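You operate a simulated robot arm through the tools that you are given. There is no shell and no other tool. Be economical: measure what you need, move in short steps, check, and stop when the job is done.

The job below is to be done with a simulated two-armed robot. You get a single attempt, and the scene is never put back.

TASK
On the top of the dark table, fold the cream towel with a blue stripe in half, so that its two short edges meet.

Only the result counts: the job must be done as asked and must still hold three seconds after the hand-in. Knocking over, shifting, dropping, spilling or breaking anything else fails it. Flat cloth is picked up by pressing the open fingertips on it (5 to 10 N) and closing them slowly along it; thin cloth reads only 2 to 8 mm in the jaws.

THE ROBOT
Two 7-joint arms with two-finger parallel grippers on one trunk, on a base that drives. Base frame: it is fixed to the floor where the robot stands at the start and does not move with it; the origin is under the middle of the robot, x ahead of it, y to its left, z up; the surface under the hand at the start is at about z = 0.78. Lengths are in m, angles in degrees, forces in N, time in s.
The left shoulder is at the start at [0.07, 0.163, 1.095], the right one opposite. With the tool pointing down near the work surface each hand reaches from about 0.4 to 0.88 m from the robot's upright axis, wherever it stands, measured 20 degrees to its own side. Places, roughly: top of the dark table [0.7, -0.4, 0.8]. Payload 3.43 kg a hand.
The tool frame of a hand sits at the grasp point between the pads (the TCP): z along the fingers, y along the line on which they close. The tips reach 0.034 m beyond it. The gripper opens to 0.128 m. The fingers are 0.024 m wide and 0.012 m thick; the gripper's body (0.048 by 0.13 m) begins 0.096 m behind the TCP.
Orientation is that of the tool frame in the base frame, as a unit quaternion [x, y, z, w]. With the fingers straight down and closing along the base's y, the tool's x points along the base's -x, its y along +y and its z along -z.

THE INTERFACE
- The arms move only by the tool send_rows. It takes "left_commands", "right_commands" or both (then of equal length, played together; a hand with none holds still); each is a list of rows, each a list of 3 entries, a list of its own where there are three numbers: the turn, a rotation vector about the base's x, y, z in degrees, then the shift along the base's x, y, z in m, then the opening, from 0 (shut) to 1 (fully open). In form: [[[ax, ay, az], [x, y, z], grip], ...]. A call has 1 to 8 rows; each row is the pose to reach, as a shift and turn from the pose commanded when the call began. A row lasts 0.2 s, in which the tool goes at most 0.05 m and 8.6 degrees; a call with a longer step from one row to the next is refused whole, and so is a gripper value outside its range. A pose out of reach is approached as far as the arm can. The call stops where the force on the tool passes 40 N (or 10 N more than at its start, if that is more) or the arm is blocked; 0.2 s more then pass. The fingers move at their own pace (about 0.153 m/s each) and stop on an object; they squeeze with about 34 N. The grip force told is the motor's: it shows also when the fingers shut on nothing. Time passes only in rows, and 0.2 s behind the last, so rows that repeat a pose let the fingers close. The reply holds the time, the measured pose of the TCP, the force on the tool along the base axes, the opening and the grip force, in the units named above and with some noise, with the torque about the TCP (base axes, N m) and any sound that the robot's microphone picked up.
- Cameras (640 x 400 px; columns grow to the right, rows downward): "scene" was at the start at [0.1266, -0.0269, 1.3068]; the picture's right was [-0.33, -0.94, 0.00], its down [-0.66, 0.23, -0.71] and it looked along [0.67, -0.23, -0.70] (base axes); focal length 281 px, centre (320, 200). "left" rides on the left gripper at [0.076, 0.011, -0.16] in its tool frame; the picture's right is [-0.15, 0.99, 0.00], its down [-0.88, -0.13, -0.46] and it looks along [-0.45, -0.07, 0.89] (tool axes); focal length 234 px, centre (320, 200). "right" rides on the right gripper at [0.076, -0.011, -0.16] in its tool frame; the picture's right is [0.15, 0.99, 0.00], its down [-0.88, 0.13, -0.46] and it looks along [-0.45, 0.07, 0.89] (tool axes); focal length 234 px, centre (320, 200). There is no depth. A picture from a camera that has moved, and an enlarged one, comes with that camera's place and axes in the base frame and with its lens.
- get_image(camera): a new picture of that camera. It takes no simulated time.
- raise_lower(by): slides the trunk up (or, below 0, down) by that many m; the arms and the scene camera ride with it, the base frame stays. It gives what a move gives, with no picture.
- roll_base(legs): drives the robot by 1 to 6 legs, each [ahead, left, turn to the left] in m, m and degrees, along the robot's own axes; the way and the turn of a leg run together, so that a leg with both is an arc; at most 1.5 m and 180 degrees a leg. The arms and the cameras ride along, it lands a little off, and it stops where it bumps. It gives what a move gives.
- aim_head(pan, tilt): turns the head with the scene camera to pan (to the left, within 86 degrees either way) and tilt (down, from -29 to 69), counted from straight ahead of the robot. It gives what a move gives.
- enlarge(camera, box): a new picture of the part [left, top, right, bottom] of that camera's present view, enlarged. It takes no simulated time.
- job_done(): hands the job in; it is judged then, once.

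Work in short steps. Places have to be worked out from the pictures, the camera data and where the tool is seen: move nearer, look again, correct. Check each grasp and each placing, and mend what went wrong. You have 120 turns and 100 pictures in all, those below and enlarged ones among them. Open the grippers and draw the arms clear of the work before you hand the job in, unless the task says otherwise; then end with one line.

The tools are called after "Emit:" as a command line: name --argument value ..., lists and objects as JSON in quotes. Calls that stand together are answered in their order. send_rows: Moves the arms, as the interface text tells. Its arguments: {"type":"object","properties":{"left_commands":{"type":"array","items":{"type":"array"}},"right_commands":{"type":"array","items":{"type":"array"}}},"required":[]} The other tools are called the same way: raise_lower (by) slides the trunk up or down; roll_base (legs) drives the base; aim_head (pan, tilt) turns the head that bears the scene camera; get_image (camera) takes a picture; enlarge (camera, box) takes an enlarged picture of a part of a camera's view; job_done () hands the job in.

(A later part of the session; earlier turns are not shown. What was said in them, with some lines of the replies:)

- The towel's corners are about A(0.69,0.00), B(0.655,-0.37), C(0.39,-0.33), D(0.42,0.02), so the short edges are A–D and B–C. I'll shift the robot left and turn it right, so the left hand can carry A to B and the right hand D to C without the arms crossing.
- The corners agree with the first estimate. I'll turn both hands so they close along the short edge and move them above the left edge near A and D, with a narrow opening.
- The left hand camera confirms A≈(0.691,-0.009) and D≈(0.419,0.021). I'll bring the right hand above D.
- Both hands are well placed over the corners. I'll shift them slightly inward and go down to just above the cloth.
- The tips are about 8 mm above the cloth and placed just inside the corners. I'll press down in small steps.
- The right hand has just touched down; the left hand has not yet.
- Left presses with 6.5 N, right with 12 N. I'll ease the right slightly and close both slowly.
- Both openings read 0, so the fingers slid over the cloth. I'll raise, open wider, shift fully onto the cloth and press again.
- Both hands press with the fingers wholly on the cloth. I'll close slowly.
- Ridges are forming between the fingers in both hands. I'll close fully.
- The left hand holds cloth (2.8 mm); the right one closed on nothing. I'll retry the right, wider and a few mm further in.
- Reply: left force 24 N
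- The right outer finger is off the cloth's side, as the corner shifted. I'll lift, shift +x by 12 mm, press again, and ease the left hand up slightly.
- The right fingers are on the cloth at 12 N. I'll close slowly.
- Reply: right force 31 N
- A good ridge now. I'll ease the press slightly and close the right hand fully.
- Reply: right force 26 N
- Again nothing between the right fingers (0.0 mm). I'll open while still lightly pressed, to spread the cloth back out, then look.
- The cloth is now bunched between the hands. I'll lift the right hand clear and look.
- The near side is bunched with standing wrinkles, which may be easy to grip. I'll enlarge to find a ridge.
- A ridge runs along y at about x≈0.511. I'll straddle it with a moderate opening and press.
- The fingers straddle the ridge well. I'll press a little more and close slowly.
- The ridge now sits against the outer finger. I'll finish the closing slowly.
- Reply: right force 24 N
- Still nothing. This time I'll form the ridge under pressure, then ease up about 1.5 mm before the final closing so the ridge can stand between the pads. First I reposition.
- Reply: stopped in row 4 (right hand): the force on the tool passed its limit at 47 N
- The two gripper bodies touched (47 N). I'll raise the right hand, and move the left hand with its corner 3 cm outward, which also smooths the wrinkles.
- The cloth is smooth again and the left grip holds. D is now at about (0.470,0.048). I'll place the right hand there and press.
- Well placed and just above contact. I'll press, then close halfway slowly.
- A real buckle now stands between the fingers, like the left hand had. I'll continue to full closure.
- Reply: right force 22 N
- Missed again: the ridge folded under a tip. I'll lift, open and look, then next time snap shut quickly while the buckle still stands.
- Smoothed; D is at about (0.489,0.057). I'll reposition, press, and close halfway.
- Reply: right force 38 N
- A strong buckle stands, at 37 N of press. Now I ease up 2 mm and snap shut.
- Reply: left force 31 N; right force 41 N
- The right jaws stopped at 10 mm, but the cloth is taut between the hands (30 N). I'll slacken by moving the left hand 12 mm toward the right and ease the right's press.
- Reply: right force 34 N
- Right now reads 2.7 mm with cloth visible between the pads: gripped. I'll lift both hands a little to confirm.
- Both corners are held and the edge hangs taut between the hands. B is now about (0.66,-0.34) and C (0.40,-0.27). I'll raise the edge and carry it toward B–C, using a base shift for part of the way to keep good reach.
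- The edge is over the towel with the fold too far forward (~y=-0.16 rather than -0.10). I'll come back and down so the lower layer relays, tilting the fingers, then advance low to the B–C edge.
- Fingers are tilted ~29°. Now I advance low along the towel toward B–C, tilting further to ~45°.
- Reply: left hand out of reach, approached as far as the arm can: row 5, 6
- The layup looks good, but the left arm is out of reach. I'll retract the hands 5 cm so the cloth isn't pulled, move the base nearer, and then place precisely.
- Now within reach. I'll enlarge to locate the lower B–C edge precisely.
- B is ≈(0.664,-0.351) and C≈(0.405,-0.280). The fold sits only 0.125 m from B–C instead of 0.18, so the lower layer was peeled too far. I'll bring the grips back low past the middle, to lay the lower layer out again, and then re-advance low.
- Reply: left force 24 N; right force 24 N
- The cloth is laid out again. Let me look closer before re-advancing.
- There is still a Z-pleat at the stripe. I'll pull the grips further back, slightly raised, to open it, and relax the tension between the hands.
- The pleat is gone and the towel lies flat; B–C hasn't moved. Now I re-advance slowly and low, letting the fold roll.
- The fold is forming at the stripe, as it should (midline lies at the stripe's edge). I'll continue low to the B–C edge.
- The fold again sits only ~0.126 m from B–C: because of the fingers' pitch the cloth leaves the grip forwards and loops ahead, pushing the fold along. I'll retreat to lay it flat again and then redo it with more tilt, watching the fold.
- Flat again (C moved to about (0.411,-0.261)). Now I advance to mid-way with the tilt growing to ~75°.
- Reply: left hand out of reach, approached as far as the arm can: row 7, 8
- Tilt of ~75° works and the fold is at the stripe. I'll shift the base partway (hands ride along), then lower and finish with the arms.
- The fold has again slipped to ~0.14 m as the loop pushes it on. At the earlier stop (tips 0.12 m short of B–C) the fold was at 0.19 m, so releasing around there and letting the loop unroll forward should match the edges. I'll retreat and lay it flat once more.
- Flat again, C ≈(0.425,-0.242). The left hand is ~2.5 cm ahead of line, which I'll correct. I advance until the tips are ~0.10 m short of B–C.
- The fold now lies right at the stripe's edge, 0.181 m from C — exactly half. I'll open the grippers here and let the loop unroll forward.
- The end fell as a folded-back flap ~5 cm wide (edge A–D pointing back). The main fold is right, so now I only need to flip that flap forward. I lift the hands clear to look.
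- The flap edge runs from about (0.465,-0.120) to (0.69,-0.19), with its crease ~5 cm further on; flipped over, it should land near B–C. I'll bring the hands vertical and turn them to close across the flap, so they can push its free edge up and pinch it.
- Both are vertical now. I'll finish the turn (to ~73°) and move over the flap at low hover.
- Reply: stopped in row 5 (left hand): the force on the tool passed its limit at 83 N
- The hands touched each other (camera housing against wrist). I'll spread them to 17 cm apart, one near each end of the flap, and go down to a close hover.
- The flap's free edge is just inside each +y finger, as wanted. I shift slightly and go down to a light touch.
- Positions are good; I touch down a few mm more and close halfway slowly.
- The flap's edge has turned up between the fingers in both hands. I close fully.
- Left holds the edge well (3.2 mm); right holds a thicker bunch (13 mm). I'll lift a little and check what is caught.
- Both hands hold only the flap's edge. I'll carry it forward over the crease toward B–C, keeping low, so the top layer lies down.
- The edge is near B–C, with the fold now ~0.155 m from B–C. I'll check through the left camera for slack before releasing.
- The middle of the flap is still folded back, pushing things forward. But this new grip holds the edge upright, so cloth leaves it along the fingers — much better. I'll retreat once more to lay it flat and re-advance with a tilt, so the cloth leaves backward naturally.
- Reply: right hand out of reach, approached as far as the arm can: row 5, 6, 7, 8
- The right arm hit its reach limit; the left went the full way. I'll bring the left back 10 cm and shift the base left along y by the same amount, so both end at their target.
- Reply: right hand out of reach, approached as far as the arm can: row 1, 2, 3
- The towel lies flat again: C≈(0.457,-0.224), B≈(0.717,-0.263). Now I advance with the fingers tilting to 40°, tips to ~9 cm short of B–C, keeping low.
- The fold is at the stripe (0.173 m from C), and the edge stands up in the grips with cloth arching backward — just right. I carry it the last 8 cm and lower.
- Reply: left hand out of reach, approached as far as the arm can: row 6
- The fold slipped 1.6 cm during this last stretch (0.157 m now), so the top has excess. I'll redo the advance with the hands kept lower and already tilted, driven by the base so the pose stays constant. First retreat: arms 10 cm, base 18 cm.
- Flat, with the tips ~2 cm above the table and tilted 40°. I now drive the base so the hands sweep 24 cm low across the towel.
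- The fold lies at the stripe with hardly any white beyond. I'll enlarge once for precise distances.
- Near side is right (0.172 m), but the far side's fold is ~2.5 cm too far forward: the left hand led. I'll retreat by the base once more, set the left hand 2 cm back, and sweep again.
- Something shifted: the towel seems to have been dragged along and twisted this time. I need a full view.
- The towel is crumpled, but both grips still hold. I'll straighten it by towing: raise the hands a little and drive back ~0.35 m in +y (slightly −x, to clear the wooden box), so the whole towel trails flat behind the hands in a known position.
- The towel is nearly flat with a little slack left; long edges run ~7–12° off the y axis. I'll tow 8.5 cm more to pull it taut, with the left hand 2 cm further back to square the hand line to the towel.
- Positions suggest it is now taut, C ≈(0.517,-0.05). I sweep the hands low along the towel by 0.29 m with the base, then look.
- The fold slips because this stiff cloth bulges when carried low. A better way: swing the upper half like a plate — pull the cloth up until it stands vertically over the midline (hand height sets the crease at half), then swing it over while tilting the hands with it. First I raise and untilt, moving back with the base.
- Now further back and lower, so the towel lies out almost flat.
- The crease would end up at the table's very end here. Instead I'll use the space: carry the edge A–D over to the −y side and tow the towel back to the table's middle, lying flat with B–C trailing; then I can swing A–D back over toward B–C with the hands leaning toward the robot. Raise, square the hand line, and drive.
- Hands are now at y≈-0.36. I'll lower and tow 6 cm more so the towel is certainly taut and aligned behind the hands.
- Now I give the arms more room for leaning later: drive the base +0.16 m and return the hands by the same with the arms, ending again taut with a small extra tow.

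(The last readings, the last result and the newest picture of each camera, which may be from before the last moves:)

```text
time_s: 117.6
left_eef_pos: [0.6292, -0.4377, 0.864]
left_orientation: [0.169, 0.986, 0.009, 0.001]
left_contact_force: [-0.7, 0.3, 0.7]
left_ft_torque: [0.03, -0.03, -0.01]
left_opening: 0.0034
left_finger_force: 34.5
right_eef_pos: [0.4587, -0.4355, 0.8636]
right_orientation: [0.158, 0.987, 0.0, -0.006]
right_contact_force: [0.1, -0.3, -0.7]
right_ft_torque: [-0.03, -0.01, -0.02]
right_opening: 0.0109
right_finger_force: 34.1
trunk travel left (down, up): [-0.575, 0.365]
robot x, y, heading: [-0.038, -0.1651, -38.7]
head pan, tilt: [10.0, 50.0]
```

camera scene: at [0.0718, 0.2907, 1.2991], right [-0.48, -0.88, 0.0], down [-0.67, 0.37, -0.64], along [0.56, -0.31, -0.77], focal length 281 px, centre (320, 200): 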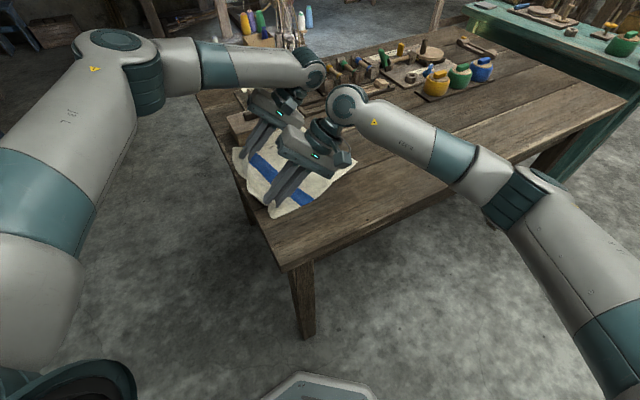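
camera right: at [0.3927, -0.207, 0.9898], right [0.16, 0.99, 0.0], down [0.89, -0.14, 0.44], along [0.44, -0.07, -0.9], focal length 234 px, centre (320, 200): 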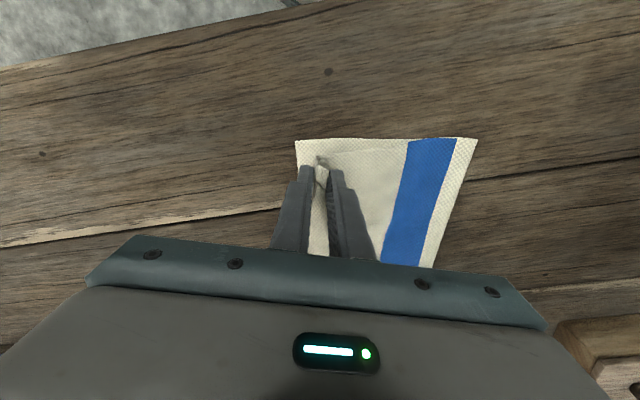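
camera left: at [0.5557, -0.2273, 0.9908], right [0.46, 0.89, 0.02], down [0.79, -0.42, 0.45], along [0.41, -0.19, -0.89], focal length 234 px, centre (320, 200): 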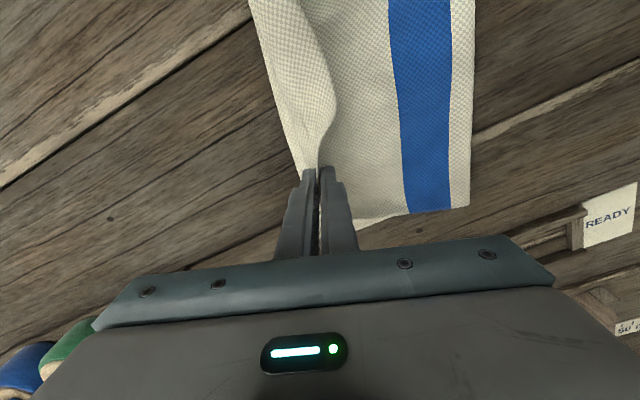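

Taut again with more arm room. Now lift stepwise toward the vertical over the midline (base back a bit, hands up a bit).

Emit:
roll_base --legs '[[-0.0395, 0.049, 0]]'

Emit:
send_rows --left_commands '[[[0, 0, 0], [0, 0, 0.015], 0], [[0, 0, 0], [0, 0, 0.03], 0]]' --right_commands '[[[0, 0, 0], [0, 0, 0.015], 0], [[0, 0, 0], [0, 0, 0.03], 0]]'

Emit:
roll_base --legs '[[-0.0313, 0.039, 0]]'

Emit:
send_rows --left_commands '[[[0, 0, 0], [0, 0, 0.025], 0], [[0, 0, 0], [0, 0, 0.05], 0]]' --right_commands '[[[0, 0, 0], [0, 0, 0.025], 0], [[0, 0, 0], [0, 0, 0.05], 0]]'

Emit:
roll_base --legs '[[-0.0295, 0.0365, 0]]'

Emit:
send_rows --left_commands '[[[0, 0, 0], [0, 0, 0.015], 0], [[0, 0, 0], [0, 0, 0.033], 0], [[0, 0, 0], [0, 0, 0.033], 0]]' --right_commands '[[[0, 0, 0], [0, 0, 0.015], 0], [[0, 0, 0], [0, 0, 0.033], 0], [[0, 0, 0], [0, 0, 0.033], 0]]'

```text
time_s: 118.6
left_eef_pos: [0.6309, -0.3727, 0.8642]
left_orientation: [0.169, 0.986, 0.008, 0.001]
left_contact_force: [-0.5, -0.3, 0.4]
left_ft_torque: [0.02, -0.01, 0.01]
left_opening: 0.0032
left_finger_force: 34.1
right_eef_pos: [0.4585, -0.3717, 0.8634]
right_orientation: [0.158, 0.987, -0.002, -0.006]
right_contact_force: [0.1, 0.6, -0.4]
right_ft_torque: [-0.06, -0.03, -0.05]
right_opening: 0.0108
right_finger_force: 34.4
trunk travel left (down, up): [-0.575, 0.365]
robot x, y, heading: [-0.0376, -0.1018, -38.8]
head pan, tilt: [10.0, 50.0]
```

```text
time_s: 119.2
left_eef_pos: [0.6299, -0.3726, 0.8943]
left_orientation: [0.169, 0.986, 0.009, 0.0]
left_contact_force: [-0.4, -0.1, -1.0]
left_ft_torque: [0.03, -0.03, -0.02]
left_opening: 0.0032
left_finger_force: 33.9
right_eef_pos: [0.4582, -0.3707, 0.8945]
right_orientation: [0.157, 0.988, -0.003, -0.006]
right_contact_force: [0.0, 0.5, 0.1]
right_ft_torque: [-0.03, 0.01, -0.03]
right_opening: 0.011
right_finger_force: 33.8
trunk travel left (down, up): [-0.575, 0.365]
robot x, y, heading: [-0.0434, -0.1008, -38.6]
head pan, tilt: [10.0, 50.0]
```

```text
time_s: 120.1
left_eef_pos: [0.6286, -0.3234, 0.8941]
left_orientation: [0.17, 0.985, 0.009, 0.001]
left_contact_force: [0.3, 0.5, 0.6]
left_ft_torque: [0.03, -0.03, 0.0]
left_opening: 0.0031
left_finger_force: 33.5
right_eef_pos: [0.4582, -0.3228, 0.8943]
right_orientation: [0.158, 0.987, -0.002, -0.005]
right_contact_force: [0.3, 0.2, 0.1]
right_ft_torque: [-0.04, 0.0, -0.01]
right_opening: 0.0109
right_finger_force: 34.0
trunk travel left (down, up): [-0.575, 0.365]
robot x, y, heading: [-0.0389, -0.0532, -38.8]
head pan, tilt: [10.0, 50.0]
```

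```text
time_s: 120.7
left_eef_pos: [0.6291, -0.3232, 0.9447]
left_orientation: [0.169, 0.986, 0.008, -0.001]
left_contact_force: [0.0, 0.5, 0.7]
left_ft_torque: [0.02, -0.03, -0.01]
left_opening: 0.0034
left_finger_force: 33.8
right_eef_pos: [0.4573, -0.3224, 0.9451]
right_orientation: [0.156, 0.988, -0.002, -0.006]
right_contact_force: [-0.2, -0.3, 0.6]
right_ft_torque: [-0.02, -0.04, -0.03]
right_opening: 0.011
right_finger_force: 34.4
trunk travel left (down, up): [-0.575, 0.365]
robot x, y, heading: [-0.0356, -0.0522, -38.9]
head pan, tilt: [10.0, 50.0]
```

```text
time_s: 121.6
left_eef_pos: [0.6281, -0.278, 0.9428]
left_orientation: [0.17, 0.985, 0.008, 0.0]
left_contact_force: [0.6, 0.2, 0.8]
left_ft_torque: [0.03, -0.02, -0.02]
left_opening: 0.0034
left_finger_force: 34.3
right_eef_pos: [0.4589, -0.2766, 0.943]
right_orientation: [0.158, 0.987, -0.001, -0.005]
right_contact_force: [-0.2, 0.4, 0.3]
right_ft_torque: [-0.02, 0.02, -0.04]
right_opening: 0.0111
right_finger_force: 34.0
trunk travel left (down, up): [-0.575, 0.365]
robot x, y, heading: [-0.0422, -0.0057, -38.9]
head pan, tilt: [10.0, 50.0]
```

```text
time_s: 122.4
left_eef_pos: [0.6293, -0.278, 0.9771]
left_orientation: [0.169, 0.985, 0.009, 0.0]
left_contact_force: [0.2, 0.2, -0.7]
left_ft_torque: [0.08, 0.01, 0.02]
left_opening: 0.0034
left_finger_force: 34.1
right_eef_pos: [0.459, -0.2781, 0.9772]
right_orientation: [0.158, 0.987, 0.0, -0.007]
right_contact_force: [-0.1, 0.1, -0.4]
right_ft_torque: [0.0, -0.06, -0.02]
right_opening: 0.0108
right_finger_force: 34.2
trunk travel left (down, up): [-0.575, 0.365]
robot x, y, heading: [-0.0342, -0.0086, -38.5]
head pan, tilt: [10.0, 50.0]
```

The panel now stands vertical at the midline (hands 0.163 m up). I swing it toward B–C in stages: tilt and lower with the arms, advance with the base, then use the last picture.

Emit:
send_rows --left_commands '[[[-7, 0, 0], [0, 0.004, -0.004], 0], [[-14, 0, 0], [0, 0.008, -0.008], 0], [[-20, 0, 0], [0, 0.012, -0.012], 0]]' --right_commands '[[[-7, 0, 0], [0, 0.004, -0.004], 0], [[-14, 0, 0], [0, 0.008, -0.008], 0], [[-20, 0, 0], [0, 0.012, -0.012], 0]]'

Emit:
roll_base --legs '[[-0.035, 0.0437, 0]]'

Emit:
send_rows --left_commands '[[[-7, 0, 0], [0, 0.004, -0.011], 0], [[-14, 0, 0], [0, 0.008, -0.022], 0], [[-20, 0, 0], [0, 0.012, -0.034], 0]]' --right_commands '[[[-7, 0, 0], [0, 0.004, -0.011], 0], [[-14, 0, 0], [0, 0.008, -0.022], 0], [[-20, 0, 0], [0, 0.012, -0.034], 0]]'

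Emit:
roll_base --legs '[[-0.0295, 0.0367, 0]]'

Emit:
send_rows --left_commands '[[[-6, 0, 0], [0, 0.003, -0.018], 0], [[-12, 0, 0], [0, 0.006, -0.036], 0], [[-18, 0, 0], [0, 0.01, -0.053], 0]]' --right_commands '[[[-6, 0, 0], [0, 0.003, -0.018], 0], [[-12, 0, 0], [0, 0.006, -0.036], 0], [[-18, 0, 0], [0, 0.01, -0.053], 0]]'

Emit:
roll_base --legs '[[-0.0213, 0.0265, 0]]'

```text
time_s: 123.2
left_eef_pos: [0.6302, -0.2632, 0.9661]
left_orientation: [0.168, 0.972, -0.163, 0.031]
left_contact_force: [0.7, -0.6, -0.9]
left_ft_torque: [0.01, -0.01, 0.01]
left_opening: 0.0034
left_finger_force: 34.0
right_eef_pos: [0.4593, -0.2631, 0.9651]
right_orientation: [0.157, 0.972, -0.174, 0.022]
right_contact_force: [0.5, -0.4, -0.3]
right_ft_torque: [-0.02, -0.02, -0.01]
right_opening: 0.0025
right_finger_force: 34.6
trunk travel left (down, up): [-0.575, 0.365]
robot x, y, heading: [-0.0344, -0.0124, -39.1]
head pan, tilt: [10.0, 50.0]
```

```text
time_s: 124.1
left_eef_pos: [0.6291, -0.2105, 0.9645]
left_orientation: [0.167, 0.972, -0.163, 0.031]
left_contact_force: [-0.2, 0.4, -0.1]
left_ft_torque: [0.07, 0.01, 0.01]
left_opening: 0.0033
left_finger_force: 34.3
right_eef_pos: [0.4586, -0.2089, 0.9648]
right_orientation: [0.157, 0.972, -0.173, 0.02]
right_contact_force: [0.0, 1.2, 0.1]
right_ft_torque: [-0.08, -0.02, 0.02]
right_opening: 0.0023
right_finger_force: 34.1
trunk travel left (down, up): [-0.575, 0.365]
robot x, y, heading: [-0.0399, 0.0495, -39.1]
head pan, tilt: [10.0, 50.0]
```

```text
time_s: 124.9
left_eef_pos: [0.6284, -0.1981, 0.93]
left_orientation: [0.159, 0.929, -0.33, 0.059]
left_contact_force: [0.3, -0.3, -0.2]
left_ft_torque: [0.06, -0.03, 0.02]
left_opening: 0.0032
left_finger_force: 33.7
right_eef_pos: [0.4589, -0.1957, 0.9317]
right_orientation: [0.151, 0.927, -0.34, 0.049]
right_contact_force: [-0.2, -0.5, 0.2]
right_ft_torque: [0.01, 0.01, -0.01]
right_opening: 0.0023
right_finger_force: 33.9
trunk travel left (down, up): [-0.575, 0.365]
robot x, y, heading: [-0.0381, 0.0466, -39.1]
head pan, tilt: [10.0, 50.0]
```

```text
time_s: 125.8
left_eef_pos: [0.6281, -0.152, 0.9294]
left_orientation: [0.16, 0.929, -0.329, 0.058]
left_contact_force: [-1.5, 0.3, 0.4]
left_ft_torque: [0.02, 0.01, 0.0]
left_opening: 0.0034
left_finger_force: 33.9
right_eef_pos: [0.4577, -0.1507, 0.9304]
right_orientation: [0.151, 0.927, -0.339, 0.049]
right_contact_force: [-0.8, 0.8, 0.2]
right_ft_torque: [0.01, 0.0, -0.02]
right_opening: 0.0024
right_finger_force: 34.9
trunk travel left (down, up): [-0.575, 0.365]
robot x, y, heading: [-0.0378, 0.0955, -38.8]
head pan, tilt: [10.0, 50.0]
```

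```text
time_s: 126.7
left_eef_pos: [0.6272, -0.1436, 0.8779]
left_orientation: [0.149, 0.866, -0.471, 0.081]
left_contact_force: [-4.3, -0.5, -1.0]
left_ft_torque: [0.06, 0.11, -0.04]
left_opening: 0.0034
left_finger_force: 34.0
right_eef_pos: [0.4493, -0.1644, 0.8798]
right_orientation: [0.142, 0.864, -0.478, 0.072]
right_contact_force: [4.3, 1.9, 1.2]
right_ft_torque: [0.07, -0.11, 0.11]
right_opening: 0.0019
right_finger_force: 33.5
right hand out of reach, approached as far as the arm can: row 3
trunk travel left (down, up): [-0.575, 0.365]
robot x, y, heading: [-0.0381, 0.0935, -39.2]
head pan, tilt: [10.0, 50.0]
```

```text
time_s: 127.5
left_eef_pos: [0.6278, -0.1093, 0.8779]
left_orientation: [0.149, 0.866, -0.47, 0.083]
left_contact_force: [-4.9, -0.5, -0.5]
left_ft_torque: [0.05, 0.08, -0.03]
left_opening: 0.0035
left_finger_force: 33.5
right_eef_pos: [0.4481, -0.1301, 0.8796]
right_orientation: [0.142, 0.863, -0.479, 0.073]
right_contact_force: [4.8, 1.7, -0.2]
right_ft_torque: [0.0, -0.17, 0.14]
right_opening: 0.0021
right_finger_force: 33.7
trunk travel left (down, up): [-0.575, 0.365]
robot x, y, heading: [-0.0369, 0.1282, -39.0]
head pan, tilt: [10.0, 50.0]
```

The panel is swung ~58° over. The right arm is at its limit, lagging 2 cm. I use the last picture now to locate B–C, the crease and the edge.

Emit:
enlarge --camera "scene" --box '[220, 110, 420, 235]'

```text
3.20 times, centred on (320, 172) of scene
camera zoom: at [0.068, 0.061, 1.2992], right [-0.48, -0.88, 0.0], down [-0.67, 0.37, -0.64], along [0.56, -0.31, -0.77], focal length 900 px, centre (320, 288)
```

zoom: 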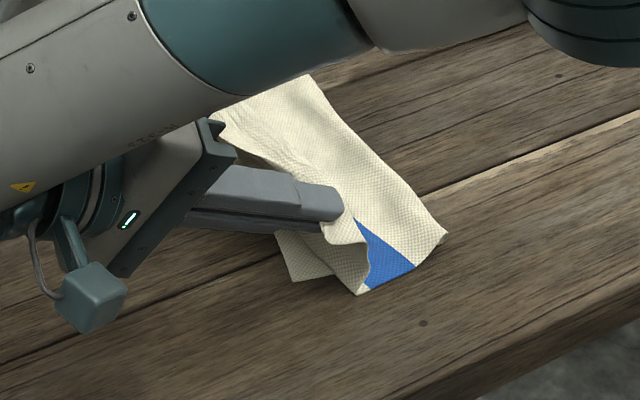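

C is at ≈(0.461,-0.133), with B–C nearly parallel to the hand line; the extra length is in the puffy fold. Final placing: right edge needs +1.4 cm, left −1.9 cm, and +2.5 cm in x. I shift with the base and lower both hands.

Emit:
roll_base --legs '[[0.0068, 0.0313, 0]]'

Emit:
send_rows --left_commands '[[[0, 0, 0], [0, -0.008, -0.01], 0], [[0, 0, 0], [0, -0.016, -0.02], 0], [[0, 0, 0], [0, -0.024, -0.03], 0], [[0, 0, 0], [0, -0.032, -0.042], 0], [[0, 0, 0], [0, -0.039, -0.052], 0], [[0, 0, 0], [0, -0.039, -0.06], 0]]' --right_commands '[[[0, 0, 0], [0, -0.001, -0.01], 0], [[0, 0, 0], [0, -0.002, -0.02], 0], [[0, 0, 0], [0, -0.004, -0.03], 0], [[0, 0, 0], [0, -0.005, -0.042], 0], [[0, 0, 0], [0, -0.006, -0.052], 0], [[0, 0, 0], [0, -0.006, -0.06], 0]]'

```text
time_s: 128.3
left_eef_pos: [0.6519, -0.0911, 0.8771]
left_orientation: [0.149, 0.866, -0.47, 0.082]
left_contact_force: [-4.9, 0.1, -1.1]
left_ft_torque: [0.02, 0.09, -0.05]
left_opening: 0.0033
left_finger_force: 33.6
right_eef_pos: [0.472, -0.1102, 0.8799]
right_orientation: [0.142, 0.863, -0.479, 0.073]
right_contact_force: [4.9, 1.0, 0.1]
right_ft_torque: [0.04, -0.11, 0.11]
right_opening: 0.0019
right_finger_force: 33.9
trunk travel left (down, up): [-0.575, 0.365]
robot x, y, heading: [-0.013, 0.1503, -38.9]
head pan, tilt: [10.0, 50.0]
```

```text
time_s: 129.7
left_eef_pos: [0.6534, -0.1281, 0.8167]
left_orientation: [0.15, 0.866, -0.471, 0.082]
left_contact_force: [-1.7, 1.1, 0.3]
left_ft_torque: [0.05, 0.05, -0.04]
left_opening: 0.0033
left_finger_force: 34.5
right_eef_pos: [0.4725, -0.1174, 0.8202]
right_orientation: [0.142, 0.863, -0.479, 0.072]
right_contact_force: [2.0, 0.8, 0.1]
right_ft_torque: [-0.01, -0.06, 0.05]
right_opening: 0.0023
right_finger_force: 34.0
trunk travel left (down, up): [-0.575, 0.365]
robot x, y, heading: [-0.0155, 0.1504, -38.7]
head pan, tilt: [10.0, 50.0]
```

The edge is now at B–C, 2 cm above the table. I open gently, then withdraw the fingers along their own axis (+y and up).

Emit:
send_rows --left_commands '[[[0, 0, 0], [0, 0, 0.002], 0.06], [[0, 0, 0], [0, 0, 0.004], 0.12], [[0, 0, 0], [0, 0, 0.006], 0.2], [[0, 0, 0], [0, 0, 0.006], 0.2], [[0, 0, 0], [0, 0.012, 0.013], 0.2], [[0, 0, 0], [0, 0.03, 0.026], 0.2], [[0, 0, 0], [0, 0.055, 0.05], 0.2], [[0, 0, 0], [0, 0.08, 0.08], 0.2]]' --right_commands '[[[0, 0, 0], [0, 0, 0.002], 0.06], [[0, 0, 0], [0, 0, 0.004], 0.12], [[0, 0, 0], [0, 0, 0.006], 0.2], [[0, 0, 0], [0, 0, 0.006], 0.2], [[0, 0, 0], [0, 0.012, 0.013], 0.2], [[0, 0, 0], [0, 0.02, 0.03], 0.2], [[0, 0, 0], [0, 0.025, 0.06], 0.2], [[0, 0, 0], [0, 0.025, 0.1], 0.2]]'

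```text
time_s: 131.5
left_eef_pos: [0.6511, -0.047, 0.8992]
left_orientation: [0.149, 0.866, -0.47, 0.083]
left_contact_force: [0.1, 0.5, 0.1]
left_ft_torque: [-0.01, 0.01, 0.01]
left_opening: 0.0256
left_finger_force: 0.1
right_eef_pos: [0.468, -0.1031, 0.9229]
right_orientation: [0.141, 0.863, -0.479, 0.073]
right_contact_force: [-0.4, 0.3, 0.6]
right_ft_torque: [0.01, -0.03, 0.05]
right_opening: 0.0257
right_finger_force: 0.0
right hand out of reach, approached as far as the arm can: row 5, 6, 7, 8
trunk travel left (down, up): [-0.575, 0.365]
robot x, y, heading: [-0.0136, 0.1475, -39.0]
head pan, tilt: [10.0, 50.0]
```

Both hands are free. I raise them well clear and back the robot off before handing in.

Emit:
send_rows --left_commands '[[[0, 0, 0], [0, 0, 0.04], 0.3], [[0, 0, 0], [0, 0, 0.08], 0.3], [[0, 0, 0], [0, 0, 0.12], 0.3], [[0, 0, 0], [0, 0, 0.12], 0.3]]' --right_commands '[[[0, 0, 0], [0, 0, 0.04], 0.3], [[0, 0, 0], [0, 0, 0.08], 0.3], [[0, 0, 0], [0, 0, 0.1], 0.3], [[0, 0, 0], [0, 0, 0.1], 0.3]]'

Emit:
roll_base --legs '[[-0.25, 0, 0]]'

```text
time_s: 132.5
left_eef_pos: [0.6525, -0.0478, 1.0181]
left_orientation: [0.15, 0.866, -0.47, 0.082]
left_contact_force: [0.6, -0.5, -0.7]
left_ft_torque: [0.04, -0.03, 0.01]
left_opening: 0.0385
left_finger_force: 0.1
right_eef_pos: [0.468, -0.105, 1.0236]
right_orientation: [0.141, 0.864, -0.479, 0.072]
right_contact_force: [-0.2, -0.4, -0.3]
right_ft_torque: [-0.02, 0.01, -0.03]
right_opening: 0.0386
right_finger_force: 0.1
trunk travel left (down, up): [-0.575, 0.365]
robot x, y, heading: [-0.0152, 0.1479, -39.2]
head pan, tilt: [10.0, 50.0]
```

```text
time_s: 134.4
left_eef_pos: [0.46, 0.1091, 1.0185]
left_orientation: [0.149, 0.866, -0.47, 0.083]
left_contact_force: [-0.4, 0.2, 0.5]
left_ft_torque: [0.0, 0.02, -0.03]
left_opening: 0.0382
left_finger_force: 0.1
right_eef_pos: [0.274, 0.0517, 1.0234]
right_orientation: [0.142, 0.863, -0.479, 0.072]
right_contact_force: [-0.5, -0.2, 0.5]
right_ft_torque: [0.01, 0.0, 0.0]
right_opening: 0.0382
right_finger_force: 0.0
trunk travel left (down, up): [-0.575, 0.365]
robot x, y, heading: [-0.2077, 0.3038, -38.7]
head pan, tilt: [10.0, 50.0]
```

The hands are open and clear, and I have no pictures left, so I'm handing in.

Emit:
job_done

```text
The job is handed in.
```

I folded the towel and released it with its short edges meant to meet on the table, but I had used all my pictures, so the final state is not visually confirmed. In the last picture, taken before the edge was set down, the fold was puffy and about 0.13 m from the fixed short edge instead of half-length (0.18 m), so the edges may be a few centimetres off.
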